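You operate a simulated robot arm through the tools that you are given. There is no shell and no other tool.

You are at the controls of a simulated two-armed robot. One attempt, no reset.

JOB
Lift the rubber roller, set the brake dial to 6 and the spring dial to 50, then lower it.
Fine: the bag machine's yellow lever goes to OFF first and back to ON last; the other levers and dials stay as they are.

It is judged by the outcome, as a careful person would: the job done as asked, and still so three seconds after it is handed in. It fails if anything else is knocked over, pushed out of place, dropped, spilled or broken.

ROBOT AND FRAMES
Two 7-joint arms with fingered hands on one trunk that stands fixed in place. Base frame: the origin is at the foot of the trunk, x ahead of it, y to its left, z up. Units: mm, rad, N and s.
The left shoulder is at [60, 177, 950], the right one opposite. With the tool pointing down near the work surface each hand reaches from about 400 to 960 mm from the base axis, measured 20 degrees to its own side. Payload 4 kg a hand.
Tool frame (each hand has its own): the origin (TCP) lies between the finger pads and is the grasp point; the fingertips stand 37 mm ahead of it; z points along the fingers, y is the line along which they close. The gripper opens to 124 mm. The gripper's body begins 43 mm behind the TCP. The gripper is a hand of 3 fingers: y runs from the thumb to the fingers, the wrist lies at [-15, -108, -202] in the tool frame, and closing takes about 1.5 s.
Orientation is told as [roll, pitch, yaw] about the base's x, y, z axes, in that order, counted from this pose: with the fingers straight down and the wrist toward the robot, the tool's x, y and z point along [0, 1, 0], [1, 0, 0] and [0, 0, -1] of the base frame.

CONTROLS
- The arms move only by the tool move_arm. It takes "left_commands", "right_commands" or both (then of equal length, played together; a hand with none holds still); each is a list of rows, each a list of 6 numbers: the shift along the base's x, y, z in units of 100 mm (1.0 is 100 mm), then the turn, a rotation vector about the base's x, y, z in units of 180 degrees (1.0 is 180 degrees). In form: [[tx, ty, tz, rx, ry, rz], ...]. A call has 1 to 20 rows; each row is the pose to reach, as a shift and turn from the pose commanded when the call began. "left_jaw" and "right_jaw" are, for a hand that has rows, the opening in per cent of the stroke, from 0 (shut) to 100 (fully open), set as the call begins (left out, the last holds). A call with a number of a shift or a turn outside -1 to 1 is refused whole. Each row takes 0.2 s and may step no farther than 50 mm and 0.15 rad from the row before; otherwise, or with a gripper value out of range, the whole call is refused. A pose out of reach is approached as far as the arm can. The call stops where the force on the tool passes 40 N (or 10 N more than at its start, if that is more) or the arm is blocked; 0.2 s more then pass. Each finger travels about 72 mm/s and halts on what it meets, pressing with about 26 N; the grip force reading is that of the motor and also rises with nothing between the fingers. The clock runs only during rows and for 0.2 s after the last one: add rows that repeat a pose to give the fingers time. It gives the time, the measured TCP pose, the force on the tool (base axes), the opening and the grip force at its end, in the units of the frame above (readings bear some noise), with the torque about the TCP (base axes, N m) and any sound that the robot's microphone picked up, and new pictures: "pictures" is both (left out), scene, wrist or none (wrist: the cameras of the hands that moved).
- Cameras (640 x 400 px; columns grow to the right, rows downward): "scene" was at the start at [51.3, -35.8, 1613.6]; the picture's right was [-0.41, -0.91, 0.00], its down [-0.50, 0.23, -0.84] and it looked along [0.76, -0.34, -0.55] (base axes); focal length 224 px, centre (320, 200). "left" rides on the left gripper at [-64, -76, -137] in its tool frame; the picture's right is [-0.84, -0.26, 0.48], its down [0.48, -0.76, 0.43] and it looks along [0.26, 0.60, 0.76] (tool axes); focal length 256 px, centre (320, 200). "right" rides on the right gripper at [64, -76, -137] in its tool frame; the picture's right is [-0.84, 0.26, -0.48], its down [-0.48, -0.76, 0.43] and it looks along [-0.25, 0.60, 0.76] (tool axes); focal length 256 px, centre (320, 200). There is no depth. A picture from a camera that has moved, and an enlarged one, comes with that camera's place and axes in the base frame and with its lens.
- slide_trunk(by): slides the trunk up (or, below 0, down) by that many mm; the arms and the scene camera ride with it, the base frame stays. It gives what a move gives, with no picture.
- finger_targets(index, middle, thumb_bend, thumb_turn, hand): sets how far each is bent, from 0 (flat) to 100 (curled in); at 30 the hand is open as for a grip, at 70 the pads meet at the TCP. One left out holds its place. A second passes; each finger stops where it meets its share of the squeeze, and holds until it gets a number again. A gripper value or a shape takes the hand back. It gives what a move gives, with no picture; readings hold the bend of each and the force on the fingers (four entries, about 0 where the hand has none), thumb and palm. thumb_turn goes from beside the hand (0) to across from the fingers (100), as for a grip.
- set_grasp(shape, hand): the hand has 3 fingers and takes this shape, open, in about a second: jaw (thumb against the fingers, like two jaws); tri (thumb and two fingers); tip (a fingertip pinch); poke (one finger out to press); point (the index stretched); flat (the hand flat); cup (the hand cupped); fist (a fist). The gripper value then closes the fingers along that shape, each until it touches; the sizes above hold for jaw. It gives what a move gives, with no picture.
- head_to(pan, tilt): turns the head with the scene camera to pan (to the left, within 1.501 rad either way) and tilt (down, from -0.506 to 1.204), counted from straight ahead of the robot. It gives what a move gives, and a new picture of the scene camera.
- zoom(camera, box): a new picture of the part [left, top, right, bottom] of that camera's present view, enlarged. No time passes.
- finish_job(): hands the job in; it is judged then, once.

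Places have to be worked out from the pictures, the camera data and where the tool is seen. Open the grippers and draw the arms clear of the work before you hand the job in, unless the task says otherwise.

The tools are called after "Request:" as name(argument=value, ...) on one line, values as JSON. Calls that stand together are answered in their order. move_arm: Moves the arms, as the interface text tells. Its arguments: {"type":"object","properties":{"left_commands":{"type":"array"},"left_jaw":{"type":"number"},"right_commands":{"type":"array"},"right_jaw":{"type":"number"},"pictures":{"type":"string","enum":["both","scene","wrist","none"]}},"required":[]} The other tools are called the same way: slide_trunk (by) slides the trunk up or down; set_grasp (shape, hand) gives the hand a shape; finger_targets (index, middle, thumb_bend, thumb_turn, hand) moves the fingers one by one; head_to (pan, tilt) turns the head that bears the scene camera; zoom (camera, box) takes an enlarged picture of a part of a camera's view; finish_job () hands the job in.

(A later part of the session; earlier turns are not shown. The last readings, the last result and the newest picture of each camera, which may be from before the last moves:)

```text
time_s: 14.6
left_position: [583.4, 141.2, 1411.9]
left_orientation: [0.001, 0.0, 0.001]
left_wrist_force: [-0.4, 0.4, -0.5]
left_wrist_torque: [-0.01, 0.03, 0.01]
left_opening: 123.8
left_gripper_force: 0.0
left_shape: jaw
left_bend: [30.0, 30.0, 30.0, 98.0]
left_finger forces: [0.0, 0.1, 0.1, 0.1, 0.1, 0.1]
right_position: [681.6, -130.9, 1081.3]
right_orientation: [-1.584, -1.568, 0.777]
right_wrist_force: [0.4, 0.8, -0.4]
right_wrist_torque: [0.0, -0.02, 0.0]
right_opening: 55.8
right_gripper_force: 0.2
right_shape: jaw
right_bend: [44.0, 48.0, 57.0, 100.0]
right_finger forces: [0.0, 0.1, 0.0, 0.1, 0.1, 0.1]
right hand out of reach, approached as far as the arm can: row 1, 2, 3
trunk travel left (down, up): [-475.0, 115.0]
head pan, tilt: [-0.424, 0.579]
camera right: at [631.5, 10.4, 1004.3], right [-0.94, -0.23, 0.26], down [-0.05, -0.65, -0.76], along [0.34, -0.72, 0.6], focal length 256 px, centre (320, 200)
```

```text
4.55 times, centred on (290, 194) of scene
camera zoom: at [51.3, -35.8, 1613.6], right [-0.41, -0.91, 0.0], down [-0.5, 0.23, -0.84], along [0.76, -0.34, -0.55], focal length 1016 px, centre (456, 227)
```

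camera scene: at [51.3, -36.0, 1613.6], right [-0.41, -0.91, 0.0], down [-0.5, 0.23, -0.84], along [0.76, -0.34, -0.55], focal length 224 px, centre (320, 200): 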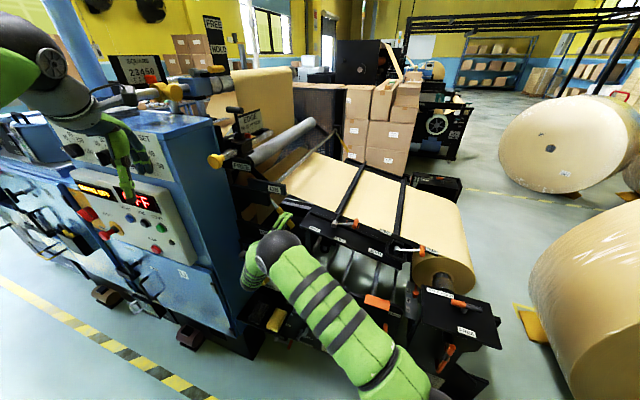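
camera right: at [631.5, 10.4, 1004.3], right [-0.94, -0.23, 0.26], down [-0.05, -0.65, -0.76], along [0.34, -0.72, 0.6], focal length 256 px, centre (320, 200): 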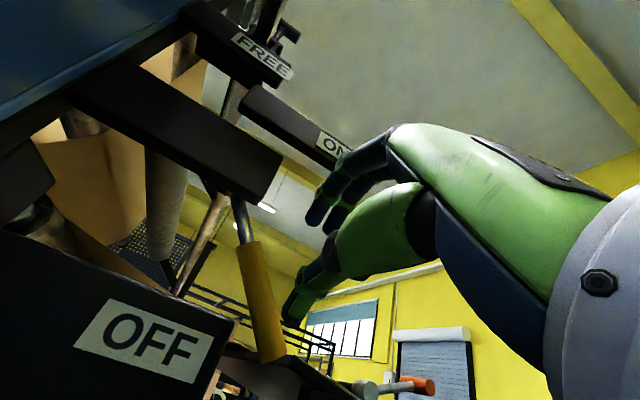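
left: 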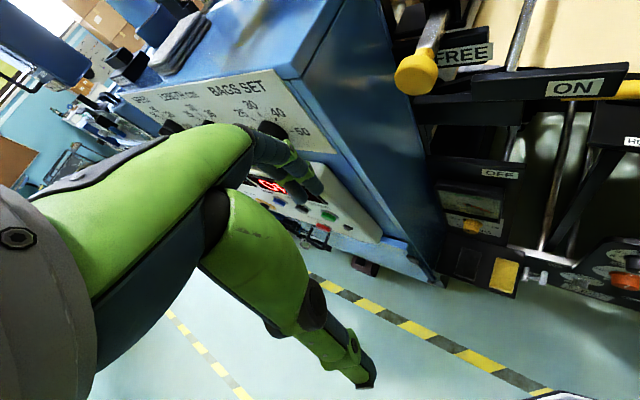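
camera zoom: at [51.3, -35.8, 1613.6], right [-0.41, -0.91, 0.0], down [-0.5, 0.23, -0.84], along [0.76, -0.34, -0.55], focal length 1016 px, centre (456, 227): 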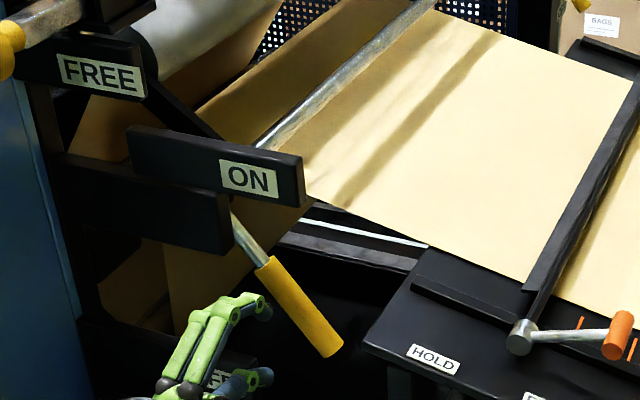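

The scene view puts the lever tip at about (738,-220,1016), i.e. 47° below horizontal and beside the OFF plate. I close the fingers, shift to the upper side of the lever and advance so the finger bundle can press it further down.

Request:
move_arm(right_commands=[[-0.18, -0.17, 0, 0, 0, 0], [-0.357, -0.342, 0, 0, 0, 0], [-0.357, -0.342, 0, 0, 0, 0], [-0.357, -0.342, 0, 0, 0, 0], [-0.357, -0.342, 0, 0, 0, 0], [-0.22, -0.485, 0, 0, 0, 0], [-0.083, -0.627, 0, 0, 0, 0], [0.054, -0.77, 0, 0, 0, 0], [0.19, -0.912, 0, 0, 0, 0]], right_jaw=0, pictures="wrist")

Request:
zoom(camera="scene", box=[220, 150, 360, 238])

```text
time_s: 16.6
left_position: [584.1, 140.5, 1412.1]
left_orientation: [-0.001, 0.001, -0.001]
left_wrist_force: [0.9, 1.1, -0.4]
left_wrist_torque: [-0.03, -0.01, -0.01]
left_opening: 123.6
left_gripper_force: 0.0
left_shape: jaw
left_bend: [30.0, 30.0, 30.0, 98.0]
left_finger forces: [0.0, 0.0, 0.0, 0.0, 0.0, 0.0]
right_position: [699.7, -225.0, 1081.9]
right_orientation: [-1.47, -1.569, 0.666]
right_wrist_force: [-0.6, 0.5, 0.5]
right_wrist_torque: [-0.01, 0.02, -0.02]
right_opening: 0.0
right_gripper_force: 25.9
right_shape: jaw
right_bend: [70.0, 70.0, 71.0, 100.0]
right_finger forces: [0.0, 0.0, 0.1, 0.1, 0.0, 0.1]
trunk travel left (down, up): [-475.0, 115.0]
head pan, tilt: [-0.424, 0.579]
camera right: at [650.7, -82.8, 1005.4], right [-0.94, -0.23, 0.26], down [-0.05, -0.65, -0.76], along [0.34, -0.72, 0.6], focal length 256 px, centre (320, 200)
```

right: 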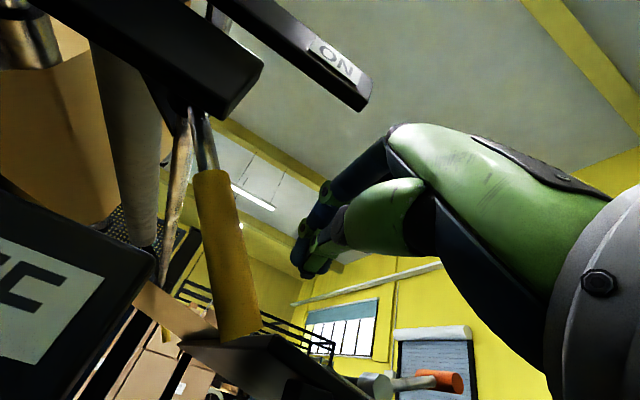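

```text
4.55 times, centred on (290, 194) of scene
camera zoom: at [51.6, -36.0, 1613.6], right [-0.41, -0.91, 0.0], down [-0.5, 0.23, -0.84], along [0.76, -0.34, -0.55], focal length 1016 px, centre (456, 227)
```

zoom: 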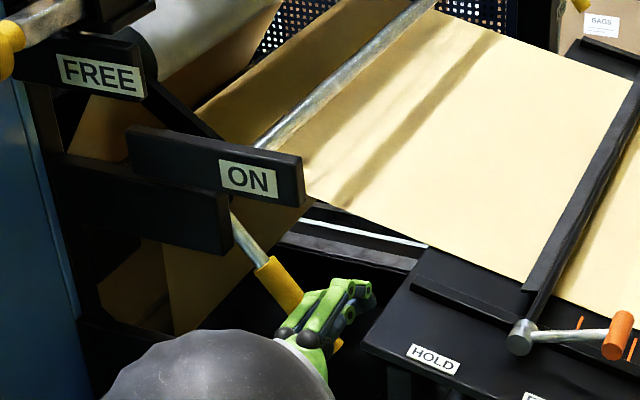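

The closed fingers are in position on the upper right of the lever. I push diagonally down-left in small steps.

Request:
move_arm(right_commands=[[0.036, 0.035, -0.052, 0, 0, 0], [0.072, 0.069, -0.104, 0, 0, 0], [0.108, 0.104, -0.156, 0, 0, 0], [0.144, 0.138, -0.208, 0, 0, 0], [0.181, 0.173, -0.26, 0, 0, 0], [0.217, 0.208, -0.312, 0, 0, 0], [0.253, 0.242, -0.364, 0, 0, 0], [0.289, 0.277, -0.416, 0, 0, 0], [0.325, 0.311, -0.468, 0, 0, 0], [0.361, 0.346, -0.52, 0, 0, 0]], pictures="wrist")

Request:
zoom(camera="scene", box=[220, 150, 360, 238])

```text
time_s: 18.8
left_position: [581.9, 140.6, 1413.2]
left_orientation: [-0.002, -0.001, 0.0]
left_wrist_force: [-1.0, 0.4, 0.1]
left_wrist_torque: [-0.01, -0.01, 0.02]
left_opening: 123.5
left_gripper_force: 0.2
left_shape: jaw
left_bend: [30.0, 30.0, 30.0, 98.0]
left_finger forces: [0.0, 0.1, 0.1, 0.1, 0.1, 0.1]
right_position: [733.7, -190.3, 1029.8]
right_orientation: [2.888, -1.569, 2.586]
right_wrist_force: [-5.2, -4.4, 6.4]
right_wrist_torque: [-0.11, -0.16, -0.24]
right_opening: 0.1
right_gripper_force: 26.5
right_shape: jaw
right_bend: [70.0, 70.0, 71.0, 100.0]
right_finger forces: [0.0, 0.1, 0.1, 0.0, 0.1, 0.0]
trunk travel left (down, up): [-475.0, 115.0]
head pan, tilt: [-0.424, 0.579]
camera right: at [686.0, -48.7, 954.2], right [-0.94, -0.23, 0.25], down [-0.05, -0.65, -0.76], along [0.34, -0.73, 0.6], focal length 256 px, centre (320, 200)
```

right: 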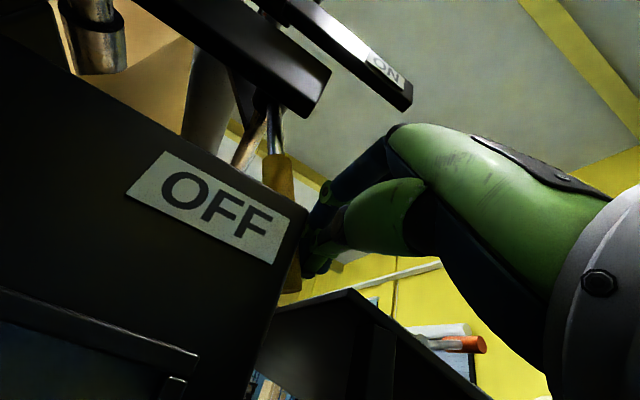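

```text
4.55 times, centred on (290, 194) of scene
camera zoom: at [49.8, -36.3, 1613.8], right [-0.41, -0.91, 0.0], down [-0.5, 0.23, -0.84], along [0.76, -0.34, -0.55], focal length 1016 px, centre (456, 227)
```

zoom: 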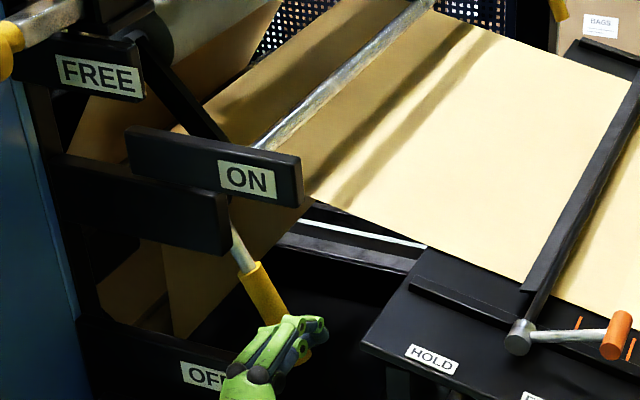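

The lever is now about 60° below horizontal with ~9 N on the tool. I push a little further to see whether this is the end stop.

Request:
move_arm(right_commands=[[0.03, 0.028, -0.025, 0, 0, 0], [0.06, 0.056, -0.05, 0, 0, 0], [0.09, 0.084, -0.07, 0, 0, 0]], pictures="none")

Request:
zoom(camera="scene", box=[220, 150, 360, 238])

```text
time_s: 19.4
left_position: [581.3, 141.4, 1414.0]
left_orientation: [0.002, -0.003, 0.003]
left_wrist_force: [0.6, -1.0, 0.7]
left_wrist_torque: [-0.01, 0.01, 0.02]
left_opening: 123.5
left_gripper_force: 0.0
left_shape: jaw
left_bend: [30.0, 30.0, 30.0, 98.0]
left_finger forces: [0.1, 0.0, 0.0, 0.0, 0.0, 0.0]
right_position: [738.2, -190.6, 1028.8]
right_orientation: [2.885, -1.559, 2.571]
right_wrist_force: [-22.9, -15.3, 14.2]
right_wrist_torque: [-0.09, -0.47, -0.6]
right_opening: 0.2
right_gripper_force: 25.5
right_shape: jaw
right_bend: [70.0, 70.0, 71.0, 100.0]
right_finger forces: [43.5, 0.1, 0.0, 0.0, 0.1, 0.0]
trunk travel left (down, up): [-475.0, 115.0]
head pan, tilt: [-0.424, 0.579]
stopped in row 3 (right hand): the force on the tool passed its limit at 46 N (the readings are from after the stop); the commanded pose is now the measured one
```

```text
4.55 times, centred on (290, 194) of scene
camera zoom: at [48.0, -36.5, 1613.7], right [-0.41, -0.91, 0.0], down [-0.5, 0.23, -0.84], along [0.76, -0.34, -0.55], focal length 1016 px, centre (456, 227)
```

zoom: 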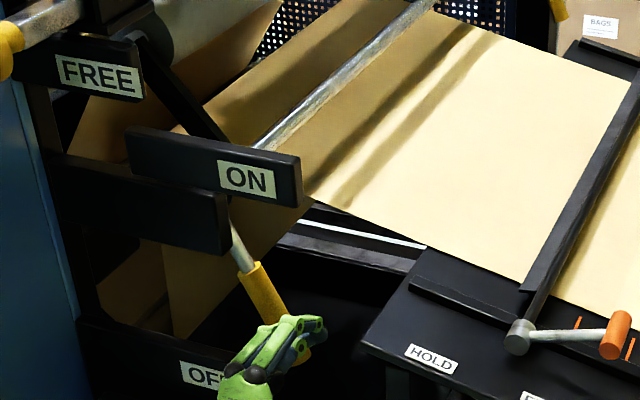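

The force jumped to the limit with no lever motion, so the OFF end stop is reached. I back away up-right and then straight out toward the operator side.

Request:
move_arm(right_commands=[[-0.05, -0.05, 0.04, 0, 0, 0], [-0.12, -0.11, 0.12, 0, 0, 0], [-0.2, -0.18, 0.22, 0, 0, 0], [-0.4, 0.02, 0.22, 0, 0, 0], [-0.6, 0.22, 0.22, 0, 0, 0], [-0.8, 0.42, 0.22, 0, 0, 0], [-1.0, 0.6, 0.22, 0, 0, 0]])

Request:
zoom(camera="scene", box=[220, 150, 360, 238])

```text
time_s: 21.1
left_position: [583.2, 142.4, 1413.3]
left_orientation: [0.001, 0.001, 0.001]
left_wrist_force: [0.8, -0.3, 0.1]
left_wrist_torque: [-0.03, 0.01, 0.01]
left_opening: 123.4
left_gripper_force: 0.1
left_shape: jaw
left_bend: [30.0, 30.0, 30.0, 98.0]
left_finger forces: [0.0, 0.1, 0.0, 0.1, 0.0, 0.0]
right_position: [639.6, -128.0, 1046.3]
right_orientation: [3.132, -1.565, 2.336]
right_wrist_force: [0.1, 0.1, 0.3]
right_wrist_torque: [0.02, 0.01, 0.01]
right_opening: 0.0
right_gripper_force: 26.0
right_shape: jaw
right_bend: [70.0, 70.0, 71.0, 100.0]
right_finger forces: [0.0, 0.0, 0.1, 0.1, 0.0, 0.1]
trunk travel left (down, up): [-475.0, 115.0]
head pan, tilt: [-0.424, 0.579]
camera scene: at [51.0, -35.4, 1613.6], right [-0.41, -0.91, 0.0], down [-0.5, 0.22, -0.84], along [0.76, -0.34, -0.55], focal length 224 px, centre (320, 200)
camera right: at [592.5, 12.8, 970.1], right [-0.94, -0.22, 0.25], down [-0.05, -0.65, -0.76], along [0.33, -0.73, 0.6], focal length 256 px, centre (320, 200)
```

scene: 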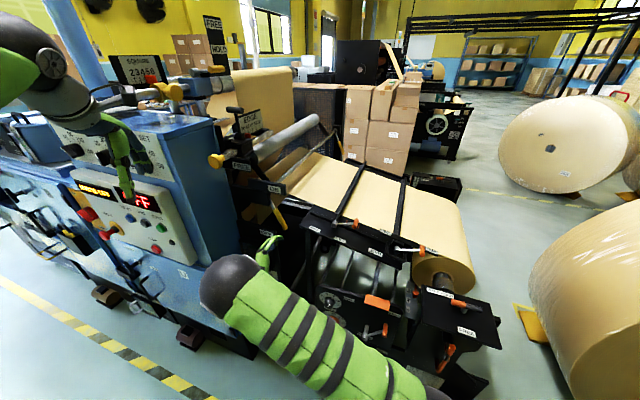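
right: 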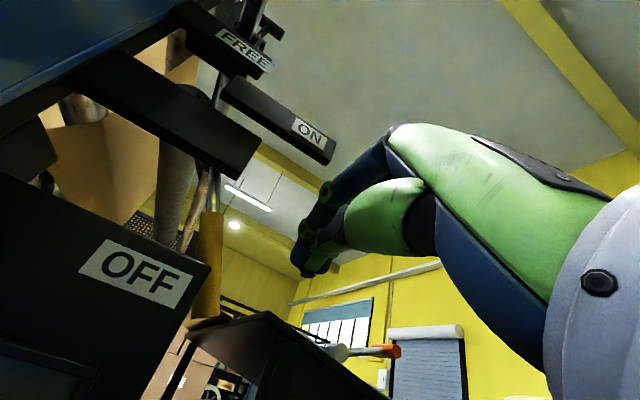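

```text
4.55 times, centred on (290, 194) of scene
camera zoom: at [51.0, -35.4, 1613.6], right [-0.41, -0.91, 0.0], down [-0.5, 0.22, -0.84], along [0.76, -0.34, -0.55], focal length 1016 px, centre (456, 227)
```

zoom: 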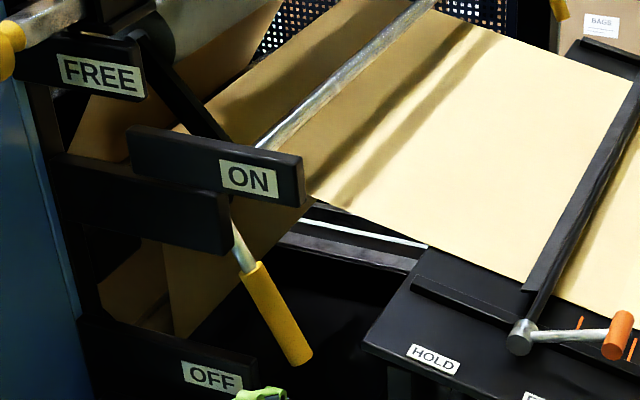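

The lever stays at OFF and the roller is up. Next I draw the left arm back from the cabinet and the right hand back/right, so the trunk can be lowered safely to dial height.

Request:
move_arm(left_commands=[[-0.25, 0.1, 0, 0, 0, 0], [-0.5, 0.2, 0, 0, 0, 0], [-0.75, 0.3, 0, 0, 0, 0], [-1.0, 0.4, 0, 0, 0, 0], [-1.0, 0.4, 0, 0, 0, 0], [-1.0, 0.4, 0, 0, 0, 0]], right_commands=[[-0.2, 0.08, 0, 0, 0, 0], [-0.4, 0.16, 0, 0, 0, 0], [-0.55, 0.05, 0, 0, 0, 0], [-0.7, -0.1, 0, 0, 0, 0], [-0.85, -0.3, 0, 0, 0, 0], [-1.0, -0.5, 0, 0, 0, 0]])

```text
time_s: 22.4
left_position: [482.0, 181.5, 1412.5]
left_orientation: [0.002, 0.0, 0.003]
left_wrist_force: [0.0, -0.1, 0.2]
left_wrist_torque: [0.02, -0.01, 0.05]
left_opening: 124.0
left_gripper_force: 0.1
left_shape: jaw
left_bend: [30.0, 30.0, 30.0, 98.0]
left_finger forces: [0.2, 0.1, 0.1, 0.1, 0.1, 0.0]
right_position: [571.7, -144.1, 1071.0]
right_orientation: [-1.758, -1.564, 0.934]
right_wrist_force: [0.8, -0.2, 0.5]
right_wrist_torque: [-0.03, 0.01, 0.04]
right_opening: 0.3
right_gripper_force: 25.8
right_shape: jaw
right_bend: [70.0, 70.0, 71.0, 100.0]
right_finger forces: [0.0, 0.0, 0.1, 0.0, 0.0, 0.0]
right hand out of reach, approached as far as the arm can: row 4, 5, 6
trunk travel left (down, up): [-475.0, 115.0]
head pan, tilt: [-0.424, 0.579]
camera scene: at [50.9, -35.8, 1613.6], right [-0.41, -0.91, 0.0], down [-0.5, 0.23, -0.84], along [0.76, -0.34, -0.55], focal length 224 px, centre (320, 200)
camera right: at [525.6, -2.8, 994.7], right [-0.94, -0.21, 0.26], down [-0.06, -0.65, -0.76], along [0.33, -0.73, 0.6], focal length 256 px, centre (320, 200)
camera left: at [408.1, 117.8, 1550.3], right [-0.26, -0.84, -0.48], down [-0.76, 0.48, -0.43], along [0.6, 0.26, -0.76], focal length 256 px, centre (320, 200)
```

scene: 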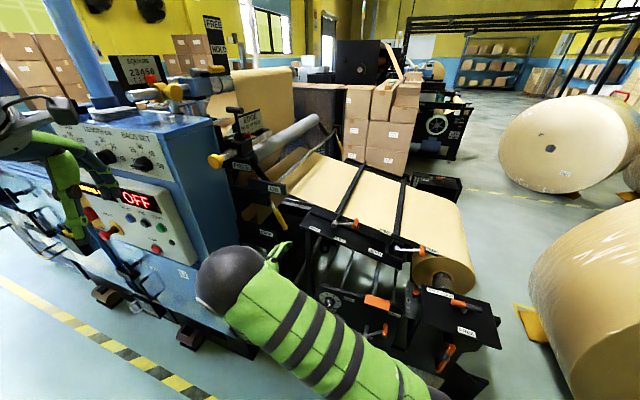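
right: 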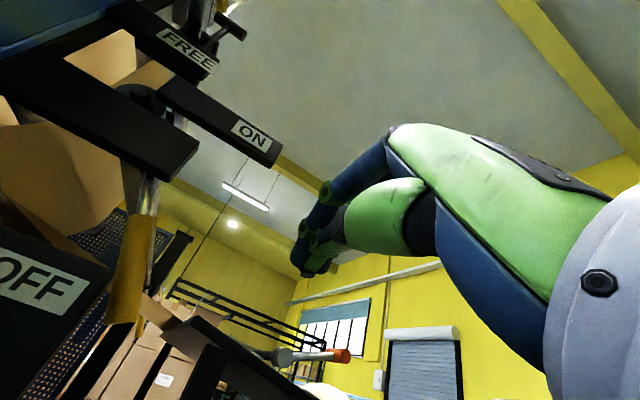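
left: 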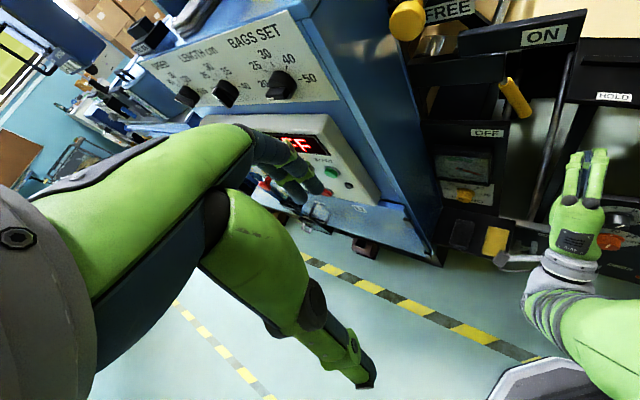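

The right arm cannot fold to reach the dials near the body, so the left hand will work the dials. I park the right hand up and to the right with fingers down first.

Request:
move_arm(right_commands=[[0.15, -0.05, 0.25, 0, 0, 0], [0.15, -0.2, 0.5, 0, 0, 0], [0.15, -0.4, 0.75, 0, 0, 0], [0.15, -0.6, 1.0, 0, 0, 0]], pictures="none")

Request:
move_arm(right_commands=[[-0.02, -0.071, 0.071, 0.0143, 0.0336, 0.0143], [-0.06, -0.143, 0.143, 0.0287, 0.0672, 0.0287], [-0.1, -0.214, 0.214, 0.043, 0.1008, 0.043], [-0.15, -0.286, 0.286, 0.0573, 0.1344, 0.0573], [-0.2, -0.357, 0.357, 0.0716, 0.168, 0.0716], [-0.25, -0.429, 0.429, 0.086, 0.2016, 0.086], [-0.3, -0.5, 0.5, 0.1003, 0.2352, 0.1003], [-0.35, -0.571, 0.571, 0.1146, 0.2687, 0.1146], [-0.4, -0.643, 0.643, 0.129, 0.3023, 0.129], [-0.45, -0.714, 0.714, 0.1433, 0.3359, 0.1433], [-0.5, -0.786, 0.786, 0.1576, 0.3695, 0.1576], [-0.55, -0.857, 0.857, 0.1719, 0.4031, 0.1719], [-0.6, -0.929, 0.929, 0.1863, 0.4367, 0.1863], [-0.65, -1.0, 1.0, 0.2006, 0.4703, 0.2006]])

```text
time_s: 23.4
left_position: [483.4, 180.3, 1412.3]
left_orientation: [-0.001, -0.001, 0.002]
left_wrist_force: [-0.7, 0.3, 0.7]
left_wrist_torque: [0.01, 0.01, 0.03]
left_opening: 123.8
left_gripper_force: 0.0
left_shape: jaw
left_bend: [30.0, 30.0, 30.0, 98.0]
left_finger forces: [0.0, 0.0, 0.1, 0.0, 0.0, 0.0]
right_position: [589.9, -207.3, 1169.9]
right_orientation: [3.095, -1.565, 2.37]
right_wrist_force: [-1.0, -0.6, 0.2]
right_wrist_torque: [0.02, 0.0, 0.03]
right_opening: 0.1
right_gripper_force: 26.2
right_shape: jaw
right_bend: [70.0, 70.0, 71.0, 100.0]
right_finger forces: [0.0, 0.0, 0.1, 0.1, 0.0, 0.0]
trunk travel left (down, up): [-475.0, 115.0]
head pan, tilt: [-0.424, 0.579]
```

```text
time_s: 26.4
left_position: [483.1, 180.6, 1412.7]
left_orientation: [0.0, 0.001, 0.001]
left_wrist_force: [-0.3, 0.5, 0.0]
left_wrist_torque: [0.01, 0.02, -0.01]
left_opening: 123.7
left_gripper_force: 0.0
left_shape: jaw
left_bend: [30.0, 30.0, 30.0, 98.0]
left_finger forces: [0.0, 0.0, 0.1, 0.0, 0.0, 0.1]
right_position: [521.4, -305.9, 1270.0]
right_orientation: [-0.01, -0.004, -0.001]
right_wrist_force: [-0.1, 0.4, 0.1]
right_wrist_torque: [-0.01, 0.0, 0.03]
right_opening: 0.0
right_gripper_force: 25.5
right_shape: jaw
right_bend: [70.0, 70.0, 71.0, 100.0]
right_finger forces: [0.0, 0.0, 0.0, 0.0, 0.0, 0.0]
trunk travel left (down, up): [-475.0, 115.0]
head pan, tilt: [-0.424, 0.579]
camera scene: at [51.5, -35.9, 1613.6], right [-0.41, -0.91, 0.0], down [-0.5, 0.23, -0.84], along [0.76, -0.34, -0.55], focal length 224 px, centre (320, 200)
camera right: at [445.3, -241.8, 1405.4], right [0.26, -0.83, 0.49], down [-0.76, -0.49, -0.43], along [0.6, -0.26, -0.76], focal length 256 px, centre (320, 200)
```

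scene: 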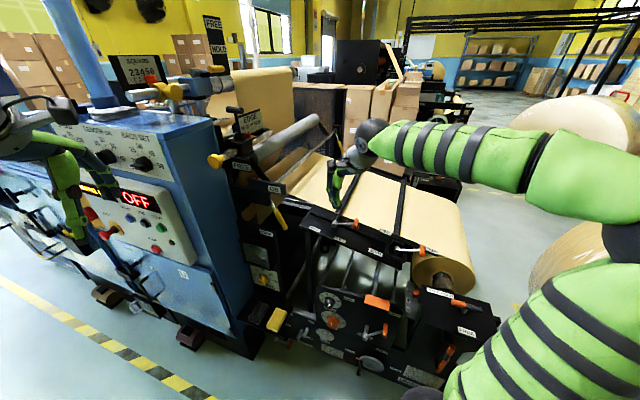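
right: 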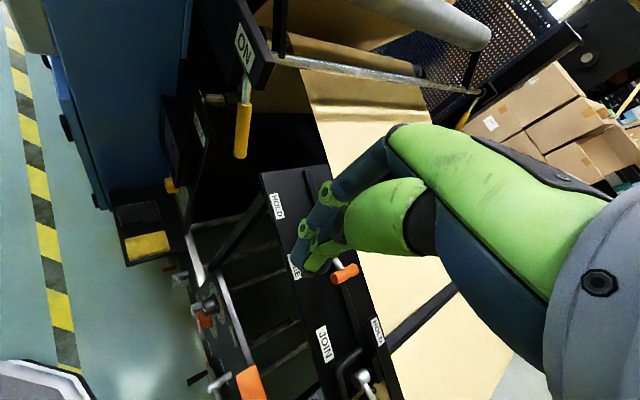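

Right hand is clear; I move it further back and up while turning the left hand to point along the dial axis (thumb-finger line horizontal).

Request:
move_arm(left_commands=[[0, 0, 0, -0.0338, -0.0136, 0.0136], [0, 0, 0, -0.0676, -0.0272, 0.0272], [0, 0, 0, -0.1014, -0.0408, 0.0408], [0, 0, 0, -0.1352, -0.0543, 0.0543], [0, 0, 0, -0.169, -0.0679, 0.0679], [0, 0, 0, -0.2028, -0.0815, 0.0815], [0, 0, 0, -0.2367, -0.0951, 0.0951], [0, 0, 0, -0.2705, -0.1087, 0.1087], [0, 0, 0, -0.3043, -0.1223, 0.1223], [0, 0, 0, -0.3381, -0.1359, 0.1359], [0, 0, 0, -0.3719, -0.1494, 0.1494], [0, 0, 0, -0.4057, -0.163, 0.163], [0, 0, 0, -0.4395, -0.1766, 0.1766], [0, 0, 0, -0.4733, -0.1902, 0.1902]], right_commands=[[-0.07, -0.05, 0.07, 0, 0, 0], [-0.14, -0.11, 0.14, 0, 0, 0], [-0.21, -0.17, 0.21, 0, 0, 0], [-0.28, -0.23, 0.28, 0, 0, 0], [-0.35, -0.29, 0.35, 0, 0, 0], [-0.42, -0.34, 0.42, 0, 0, 0], [-0.5, -0.4, 0.5, 0, 0, 0], [-0.57, -0.46, 0.57, 0, 0, 0], [-0.64, -0.52, 0.64, 0, 0, 0], [-0.71, -0.58, 0.71, 0, 0, 0], [-0.78, -0.63, 0.78, 0, 0, 0], [-0.85, -0.69, 0.85, 0, 0, 0], [-0.92, -0.75, 0.92, 0, 0, 0], [-1.0, -0.8, 1.0, 0, 0, 0]])

```text
time_s: 29.4
left_position: [482.8, 181.8, 1413.7]
left_orientation: [-1.573, 0.003, 0.767]
left_wrist_force: [0.7, -0.9, -1.2]
left_wrist_torque: [0.0, 0.02, -0.01]
left_opening: 123.3
left_gripper_force: 0.0
left_shape: jaw
left_bend: [30.0, 30.0, 30.0, 98.0]
left_finger forces: [0.0, 0.0, 0.1, 0.0, 0.0, 0.1]
right_position: [424.3, -385.3, 1368.6]
right_orientation: [-0.01, -0.005, 0.0]
right_wrist_force: [0.2, -0.5, 0.0]
right_wrist_torque: [-0.02, 0.01, 0.03]
right_opening: 0.0
right_gripper_force: 25.9
right_shape: jaw
right_bend: [70.0, 70.0, 71.0, 100.0]
right_finger forces: [0.0, 0.0, 0.0, 0.1, 0.0, 0.2]
trunk travel left (down, up): [-475.0, 115.0]
head pan, tilt: [-0.424, 0.579]
camera scene: at [51.1, -35.8, 1613.6], right [-0.41, -0.91, 0.0], down [-0.5, 0.23, -0.84], along [0.76, -0.34, -0.55], focal length 224 px, centre (320, 200)
camera right: at [346.9, -320.6, 1504.8], right [0.25, -0.83, 0.49], down [-0.76, -0.49, -0.43], along [0.6, -0.26, -0.75], focal length 256 px, centre (320, 200)
camera left: at [335.0, 228.6, 1477.0], right [0.15, -0.52, 0.84], down [-0.25, -0.84, -0.48], along [0.96, -0.14, -0.25], focal length 256 px, centre (320, 200)
```

scene: 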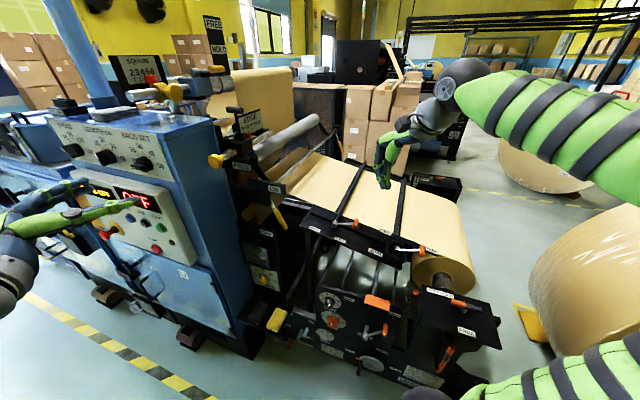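
right: 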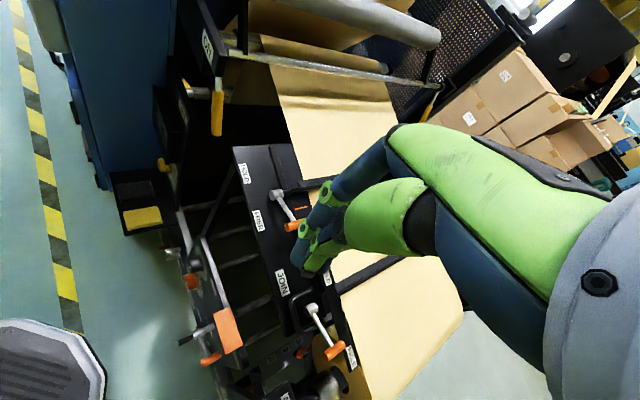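
left: 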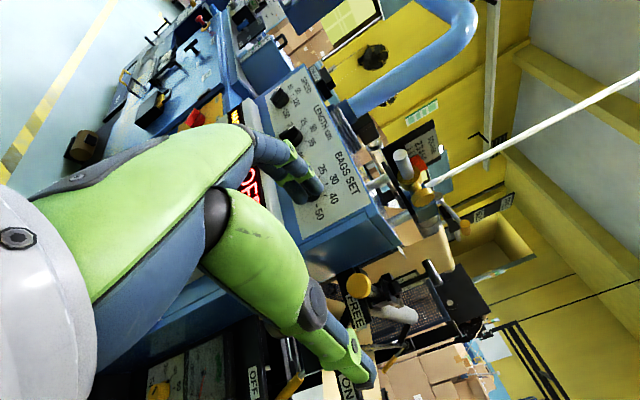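

Both arms are clear of the machine. I lower the trunk by 330 mm to bring the left arm to dial height.

Request:
slide_trunk(by=-330)

Request:
head_to(pan=-0.4, tilt=0.62)

```text
time_s: 32.7
left_position: [481.6, 180.8, 1082.7]
left_orientation: [-1.571, 0.0, 0.763]
left_wrist_force: [0.5, 0.8, 0.3]
left_wrist_torque: [-0.01, 0.01, 0.01]
left_opening: 123.5
left_gripper_force: 0.1
left_shape: jaw
left_bend: [30.0, 30.0, 30.0, 98.0]
left_finger forces: [0.0, 0.1, 0.1, 0.0, 0.0, 0.0]
right_position: [424.6, -383.4, 1038.9]
right_orientation: [-0.011, -0.004, 0.0]
right_wrist_force: [0.4, 0.5, 0.3]
right_wrist_torque: [-0.04, 0.04, 0.01]
right_opening: 0.1
right_gripper_force: 25.9
right_shape: jaw
right_bend: [70.0, 70.0, 71.0, 100.0]
right_finger forces: [0.1, 0.0, 0.0, 0.0, 0.0, 0.0]
trunk travel left (down, up): [-145.0, 445.0]
head pan, tilt: [-0.424, 0.579]
```

```text
time_s: 33.3
left_position: [483.0, 179.8, 1082.7]
left_orientation: [-1.57, -0.001, 0.764]
left_wrist_force: [-0.1, -0.2, 0.9]
left_wrist_torque: [0.01, -0.04, -0.03]
left_opening: 123.6
left_gripper_force: 0.0
left_shape: jaw
left_bend: [30.0, 30.0, 30.0, 98.0]
left_finger forces: [0.1, 0.0, 0.0, 0.0, 0.1, 0.0]
right_position: [424.5, -384.7, 1038.6]
right_orientation: [-0.01, -0.004, 0.0]
right_wrist_force: [0.9, 0.3, 0.8]
right_wrist_torque: [0.01, -0.01, 0.0]
right_opening: 0.0
right_gripper_force: 26.2
right_shape: jaw
right_bend: [70.0, 70.0, 71.0, 100.0]
right_finger forces: [0.0, 0.0, 0.1, 0.0, 0.0, 0.1]
trunk travel left (down, up): [-145.0, 445.0]
head pan, tilt: [-0.4, 0.62]
camera scene: at [50.9, -33.4, 1280.1], right [-0.39, -0.92, 0.0], down [-0.53, 0.23, -0.81], along [0.75, -0.32, -0.58], focal length 224 px, centre (320, 200)
```

scene: 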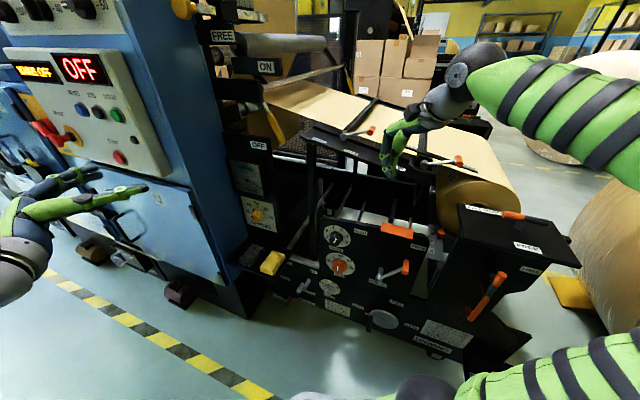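

Now the dials are seen from a lower, more frontal angle. I zoom tightly on both to read them and triangulate against the first view.

Request:
zoom(camera="scene", box=[316, 220, 364, 250])

Request:
zoom(camera="scene", box=[234, 194, 282, 224])

Request:
zoom(camera="scene", box=[220, 130, 420, 255])

Request:
zoom(camera="scene", box=[230, 210, 430, 335])

```text
13.33 times, centred on (340, 235) of scene
camera zoom: at [50.9, -33.4, 1280.1], right [-0.39, -0.92, 0.0], down [-0.53, 0.23, -0.81], along [0.75, -0.32, -0.58], focal length 2980 px, centre (53, -267)
```

zoom: 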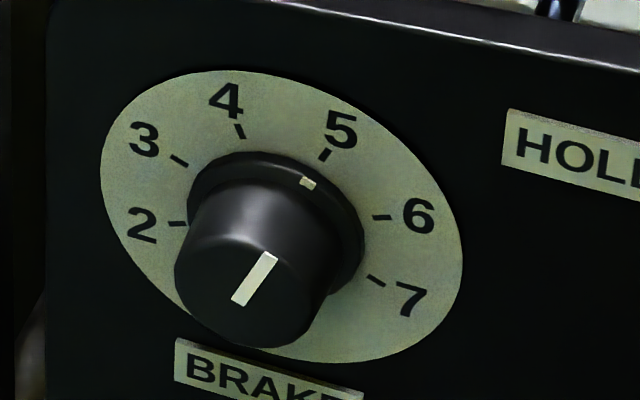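

```text
13.33 times, centred on (258, 209) of scene
camera zoom: at [50.9, -33.4, 1280.1], right [-0.39, -0.92, 0.0], down [-0.53, 0.23, -0.81], along [0.75, -0.32, -0.58], focal length 2980 px, centre (1147, 80)
```

zoom: 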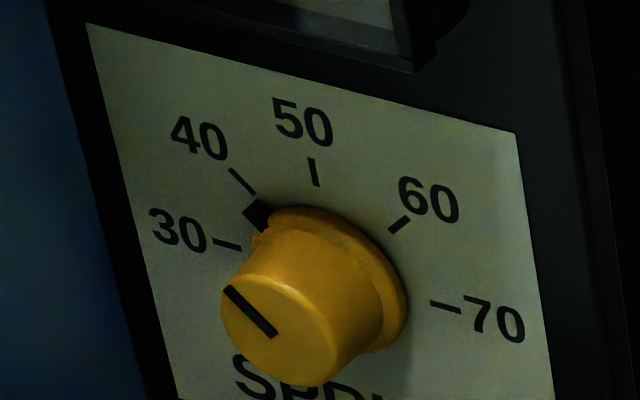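

```text
3.20 times, centred on (320, 192) of scene
camera zoom: at [50.9, -33.4, 1280.1], right [-0.39, -0.92, 0.0], down [-0.53, 0.23, -0.81], along [0.75, -0.32, -0.58], focal length 715 px, centre (320, 224)
```

zoom: 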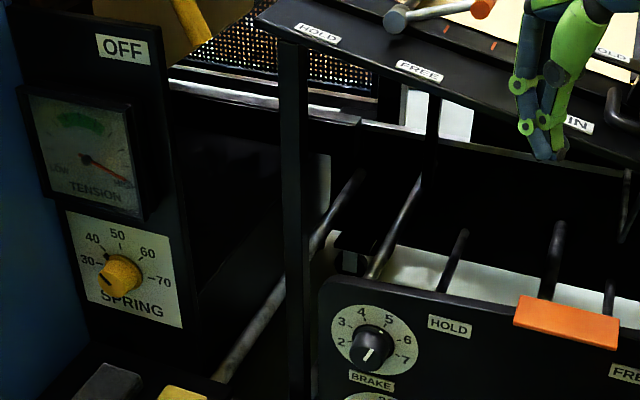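

```text
3.20 times, centred on (330, 272) of scene
camera zoom: at [50.9, -33.4, 1280.1], right [-0.39, -0.92, 0.0], down [-0.53, 0.23, -0.81], along [0.75, -0.32, -0.58], focal length 715 px, centre (288, -32)
```

zoom: 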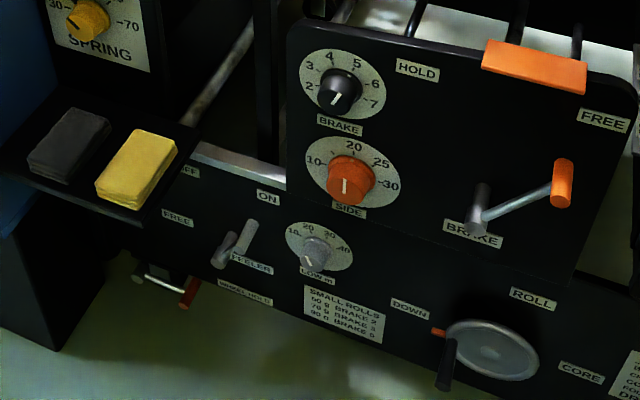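

The lower view gives good fixes: brake knob axis at about y/x (546,-299.5) cap front, plate centre (566,-317.5,700), reading 5; spring cap (782,-61.5,699), plate centre (806,-81,697), reading 40. Both scales have 45° per step. I roll the left hand and bring it down toward the brake dial.

Request:
move_arm(left_commands=[[0, -0.1, -0.1, 0.0192, -0.02, 0], [0, -0.2, -0.2, 0.0384, -0.04, 0], [0, -0.3, -0.3, 0.0577, -0.06, 0], [0, -0.4, -0.4, 0.0769, -0.08, 0], [0, -0.5, -0.5, 0.0961, -0.1, 0], [0, -0.6, -0.6, 0.1153, -0.12, 0], [0, -0.7, -0.7, 0.1345, -0.14, 0], [0, -0.8, -0.8, 0.1538, -0.16, 0], [0, -0.9, -0.9, 0.173, -0.18, 0], [0, -1.0, -1.0, 0.1922, -0.2005, 0]], pictures="none")

Request:
move_arm(left_commands=[[0, -0.25, -0.25, 0, 0, 0], [0, -0.5, -0.5, 0, 0, 0], [0, -0.75, -0.75, 0, 0, 0], [0, -1.0, -1.0, 0, 0, 0]])

```text
time_s: 35.5
left_position: [507.8, 76.2, 992.7]
left_orientation: [-1.57, -0.875, 0.764]
left_wrist_force: [0.0, 0.3, 0.0]
left_wrist_torque: [0.02, 0.0, 0.01]
left_opening: 123.8
left_gripper_force: 0.0
left_shape: jaw
left_bend: [30.0, 30.0, 30.0, 98.0]
left_finger forces: [0.1, 0.0, 0.0, 0.0, 0.0, 0.1]
left hand out of reach, approached as far as the arm can: row 5, 6, 7, 8, 9, 10
right_position: [424.3, -383.3, 1039.3]
right_orientation: [-0.012, -0.005, -0.001]
right_wrist_force: [0.4, 0.0, 0.2]
right_wrist_torque: [-0.03, -0.02, -0.01]
right_opening: 0.2
right_gripper_force: 25.9
right_shape: jaw
right_bend: [70.0, 70.0, 71.0, 100.0]
right_finger forces: [0.0, 0.0, 0.0, 0.0, 0.0, 0.0]
trunk travel left (down, up): [-145.0, 445.0]
head pan, tilt: [-0.4, 0.62]
```

```text
time_s: 36.5
left_position: [507.6, -22.2, 890.8]
left_orientation: [-1.571, -0.873, 0.767]
left_wrist_force: [-0.3, -0.1, -0.3]
left_wrist_torque: [0.0, 0.01, 0.01]
left_opening: 123.7
left_gripper_force: 0.0
left_shape: jaw
left_bend: [30.0, 30.0, 30.0, 98.0]
left_finger forces: [0.0, 0.0, 0.1, 0.0, 0.0, 0.0]
left hand out of reach, approached as far as the arm can: row 1
right_position: [424.1, -385.3, 1039.6]
right_orientation: [-0.01, -0.005, -0.001]
right_wrist_force: [0.1, 0.1, 0.3]
right_wrist_torque: [-0.02, -0.05, -0.02]
right_opening: 0.1
right_gripper_force: 26.4
right_shape: jaw
right_bend: [70.0, 70.0, 71.0, 100.0]
right_finger forces: [0.1, 0.1, 0.0, 0.0, 0.0, 0.0]
trunk travel left (down, up): [-145.0, 445.0]
head pan, tilt: [-0.4, 0.62]
camera scene: at [50.8, -33.3, 1280.1], right [-0.39, -0.92, 0.0], down [-0.54, 0.23, -0.81], along [0.75, -0.32, -0.58], focal length 224 px, centre (320, 200)
camera left: at [343.4, 8.3, 875.3], right [-0.25, -0.91, 0.34], down [0.22, -0.4, -0.89], along [0.94, -0.15, 0.29], focal length 256 px, centre (320, 200)
```

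scene: 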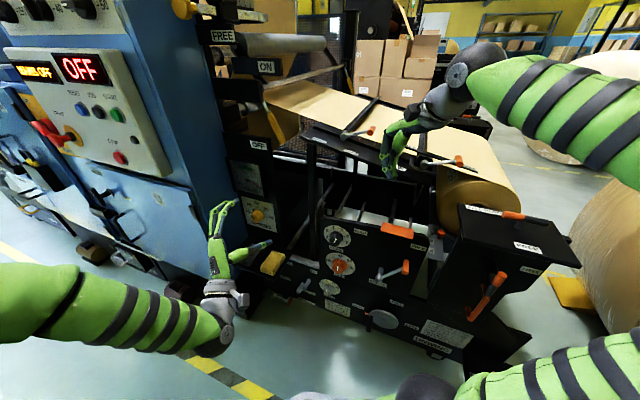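
left: 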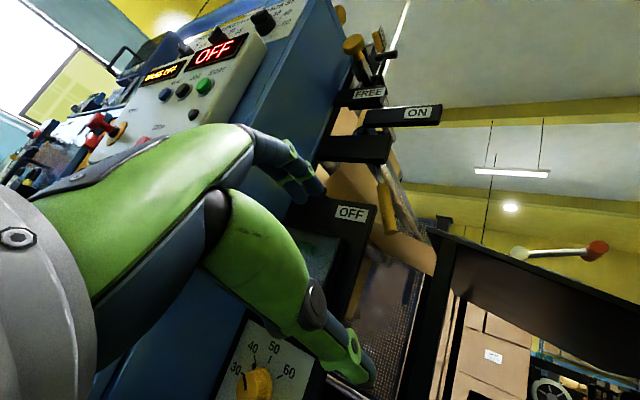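

The left hand is now right of the pedals and well oriented. I continue toward a point about 90 mm in front of the brake knob.

Request:
move_arm(left_commands=[[-0.04, -0.25, -0.24, 0, 0, 0], [-0.08, -0.5, -0.48, 0, 0, 0], [-0.13, -0.75, -0.72, 0, 0, 0], [-0.17, -1.0, -0.95, 0, 0, 0]], pictures="none")

Request:
move_arm(left_commands=[[-0.04, -0.25, -0.24, 0, 0, 0], [-0.08, -0.5, -0.48, 0, 0, 0], [-0.13, -0.75, -0.72, 0, 0, 0], [-0.17, -1.0, -0.95, 0, 0, 0]], left_jaw=70)

Request:
zoom(camera="scene", box=[250, 190, 410, 290])

```text
time_s: 37.5
left_position: [491.2, -122.6, 799.5]
left_orientation: [-1.575, -0.874, 0.769]
left_wrist_force: [-0.1, -0.6, 0.7]
left_wrist_torque: [-0.01, 0.04, 0.07]
left_opening: 124.0
left_gripper_force: 0.1
left_shape: jaw
left_bend: [30.0, 30.0, 30.0, 98.0]
left_finger forces: [0.0, 0.0, 0.1, 0.0, 0.0, 0.0]
right_position: [423.6, -385.5, 1039.7]
right_orientation: [-0.012, -0.009, -0.001]
right_wrist_force: [0.1, -0.6, 0.1]
right_wrist_torque: [0.04, -0.04, 0.01]
right_opening: 0.0
right_gripper_force: 26.1
right_shape: jaw
right_bend: [70.0, 70.0, 71.0, 100.0]
right_finger forces: [0.0, 0.0, 0.1, 0.1, 0.0, 0.1]
trunk travel left (down, up): [-145.0, 445.0]
head pan, tilt: [-0.4, 0.62]
```

```text
time_s: 38.5
left_position: [475.6, -222.2, 701.9]
left_orientation: [-1.571, -0.871, 0.765]
left_wrist_force: [-0.6, 0.4, -0.2]
left_wrist_torque: [0.0, 0.03, -0.01]
left_opening: 87.0
left_gripper_force: 0.1
left_shape: jaw
left_bend: [35.0, 38.0, 50.0, 99.0]
left_finger forces: [0.0, 0.1, 0.1, 0.0, 0.1, 0.1]
right_position: [424.4, -384.1, 1038.7]
right_orientation: [-0.009, -0.004, -0.001]
right_wrist_force: [-0.5, 0.1, 0.2]
right_wrist_torque: [-0.01, 0.03, 0.01]
right_opening: 0.3
right_gripper_force: 25.8
right_shape: jaw
right_bend: [70.0, 70.0, 71.0, 100.0]
right_finger forces: [0.0, 0.0, 0.0, 0.0, 0.0, 0.1]
trunk travel left (down, up): [-145.0, 445.0]
head pan, tilt: [-0.4, 0.62]
camera scene: at [50.9, -33.3, 1280.1], right [-0.39, -0.92, 0.0], down [-0.54, 0.23, -0.81], along [0.75, -0.32, -0.58], focal length 224 px, centre (320, 200)
camera left: at [310.4, -190.0, 686.7], right [-0.25, -0.91, 0.34], down [0.22, -0.4, -0.89], along [0.94, -0.15, 0.29], focal length 256 px, centre (320, 200)
```

scene: 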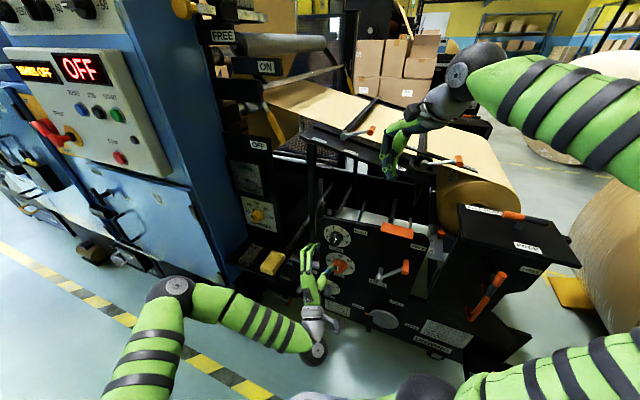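
left: 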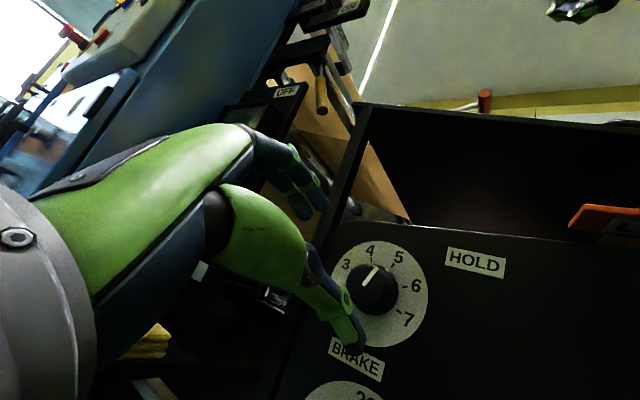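

```text
4.00 times, centred on (330, 240) of scene
camera zoom: at [50.9, -33.3, 1280.1], right [-0.39, -0.92, 0.0], down [-0.54, 0.23, -0.81], along [0.75, -0.32, -0.58], focal length 894 px, centre (280, 40)
```

zoom: 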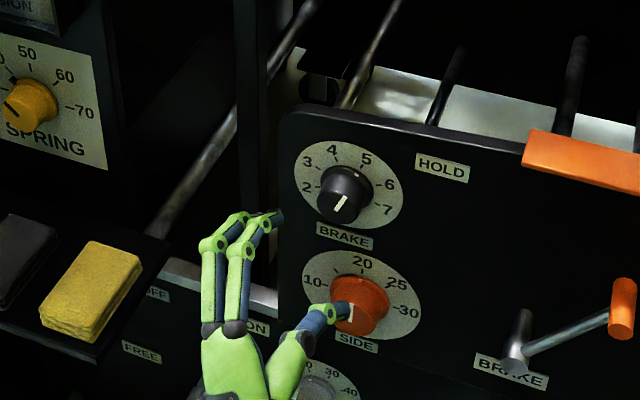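

The left wrist camera now shows the brake dial clearly (pointer at 5). I zoom there to measure the knob's offset from the tool axis.

Request:
zoom(camera="left", box=[300, 220, 460, 320])

```text
4.00 times, centred on (380, 270) of left
camera zoom: at [310.4, -190.0, 686.7], right [-0.25, -0.91, 0.34], down [0.22, -0.4, -0.89], along [0.94, -0.15, 0.29], focal length 1024 px, centre (80, -80)
```

zoom: 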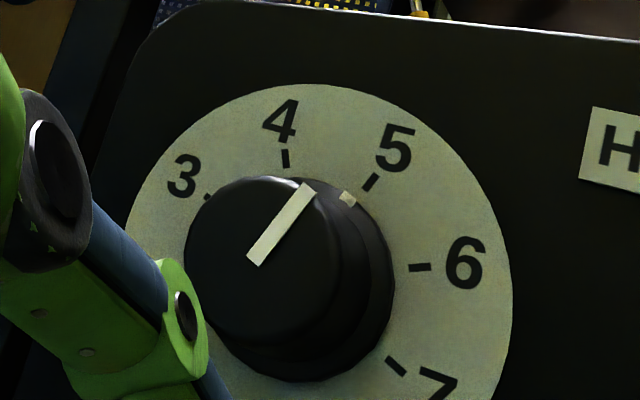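

Cap centre measures about 2 mm right and 3 mm low of the tool axis. I correct that and advance 80 mm so the fingertips straddle the knob without touching the plate.

Request:
move_arm(left_commands=[[0.1, -0.12, -0.025, 0, 0, 0], [0.21, -0.24, -0.025, 0, 0, 0], [0.32, -0.36, -0.025, 0, 0, 0], [0.43, -0.475, -0.025, 0, 0, 0], [0.537, -0.593, -0.025, 0, 0, 0]])

Request:
zoom(camera="left", box=[240, 180, 480, 330])

Request:
zoom(camera="scene", box=[290, 210, 370, 260])

```text
time_s: 39.7
left_position: [528.0, -281.7, 702.4]
left_orientation: [-1.569, -0.869, 0.765]
left_wrist_force: [0.4, 0.3, 0.6]
left_wrist_torque: [0.03, -0.01, 0.01]
left_opening: 87.3
left_gripper_force: 0.0
left_shape: jaw
left_bend: [35.0, 38.0, 50.0, 99.0]
left_finger forces: [0.0, 0.0, 0.0, 0.0, 0.0, 0.1]
right_position: [424.7, -385.1, 1038.7]
right_orientation: [-0.011, -0.005, 0.0]
right_wrist_force: [-0.1, 0.7, 0.3]
right_wrist_torque: [-0.01, -0.01, 0.01]
right_opening: 0.1
right_gripper_force: 25.9
right_shape: jaw
right_bend: [70.0, 70.0, 71.0, 100.0]
right_finger forces: [0.0, 0.0, 0.0, 0.1, 0.1, 0.1]
trunk travel left (down, up): [-145.0, 445.0]
head pan, tilt: [-0.4, 0.62]
camera scene: at [51.0, -33.4, 1280.1], right [-0.39, -0.92, 0.0], down [-0.54, 0.23, -0.81], along [0.75, -0.32, -0.58], focal length 224 px, centre (320, 200)
camera left: at [364.3, -249.8, 685.8], right [-0.25, -0.91, 0.34], down [0.21, -0.4, -0.89], along [0.94, -0.15, 0.29], focal length 256 px, centre (320, 200)
```

scene: 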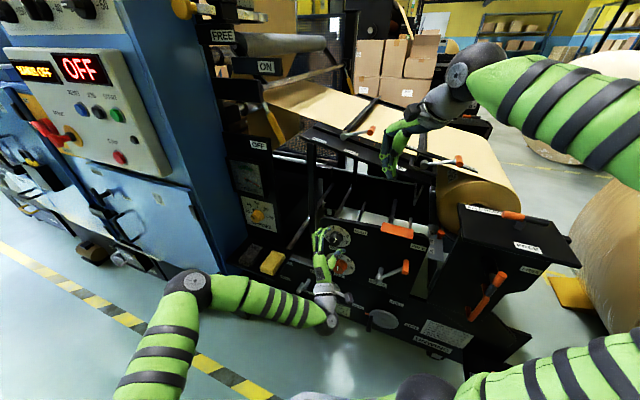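
left: 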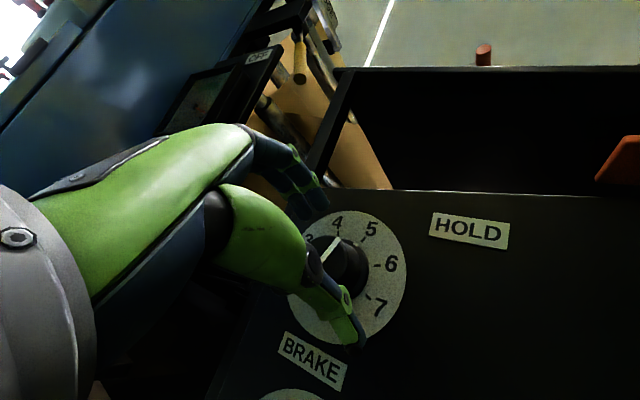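

```text
2.67 times, centred on (360, 255) of left
camera zoom: at [364.3, -249.8, 685.8], right [-0.25, -0.91, 0.34], down [0.21, -0.4, -0.89], along [0.94, -0.15, 0.29], focal length 683 px, centre (213, 53)
```

zoom: 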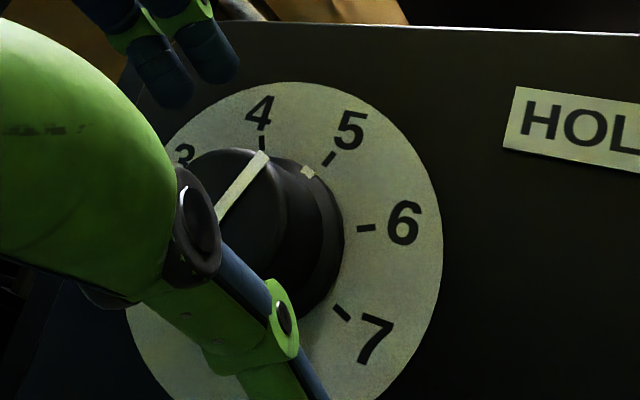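

```text
8.00 times, centred on (330, 235) of scene
camera zoom: at [51.0, -33.4, 1280.1], right [-0.39, -0.92, 0.0], down [-0.54, 0.23, -0.81], along [0.75, -0.32, -0.58], focal length 1788 px, centre (240, -80)
```

zoom: 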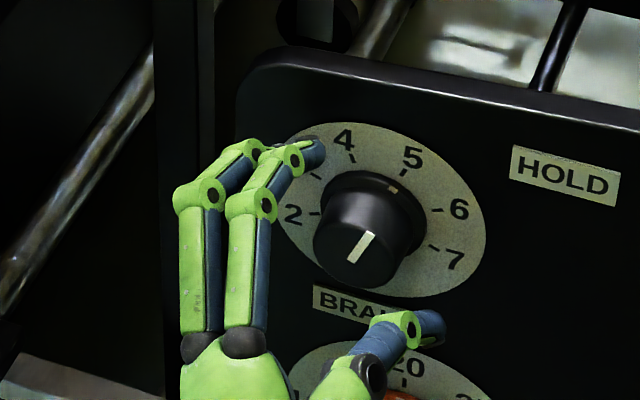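

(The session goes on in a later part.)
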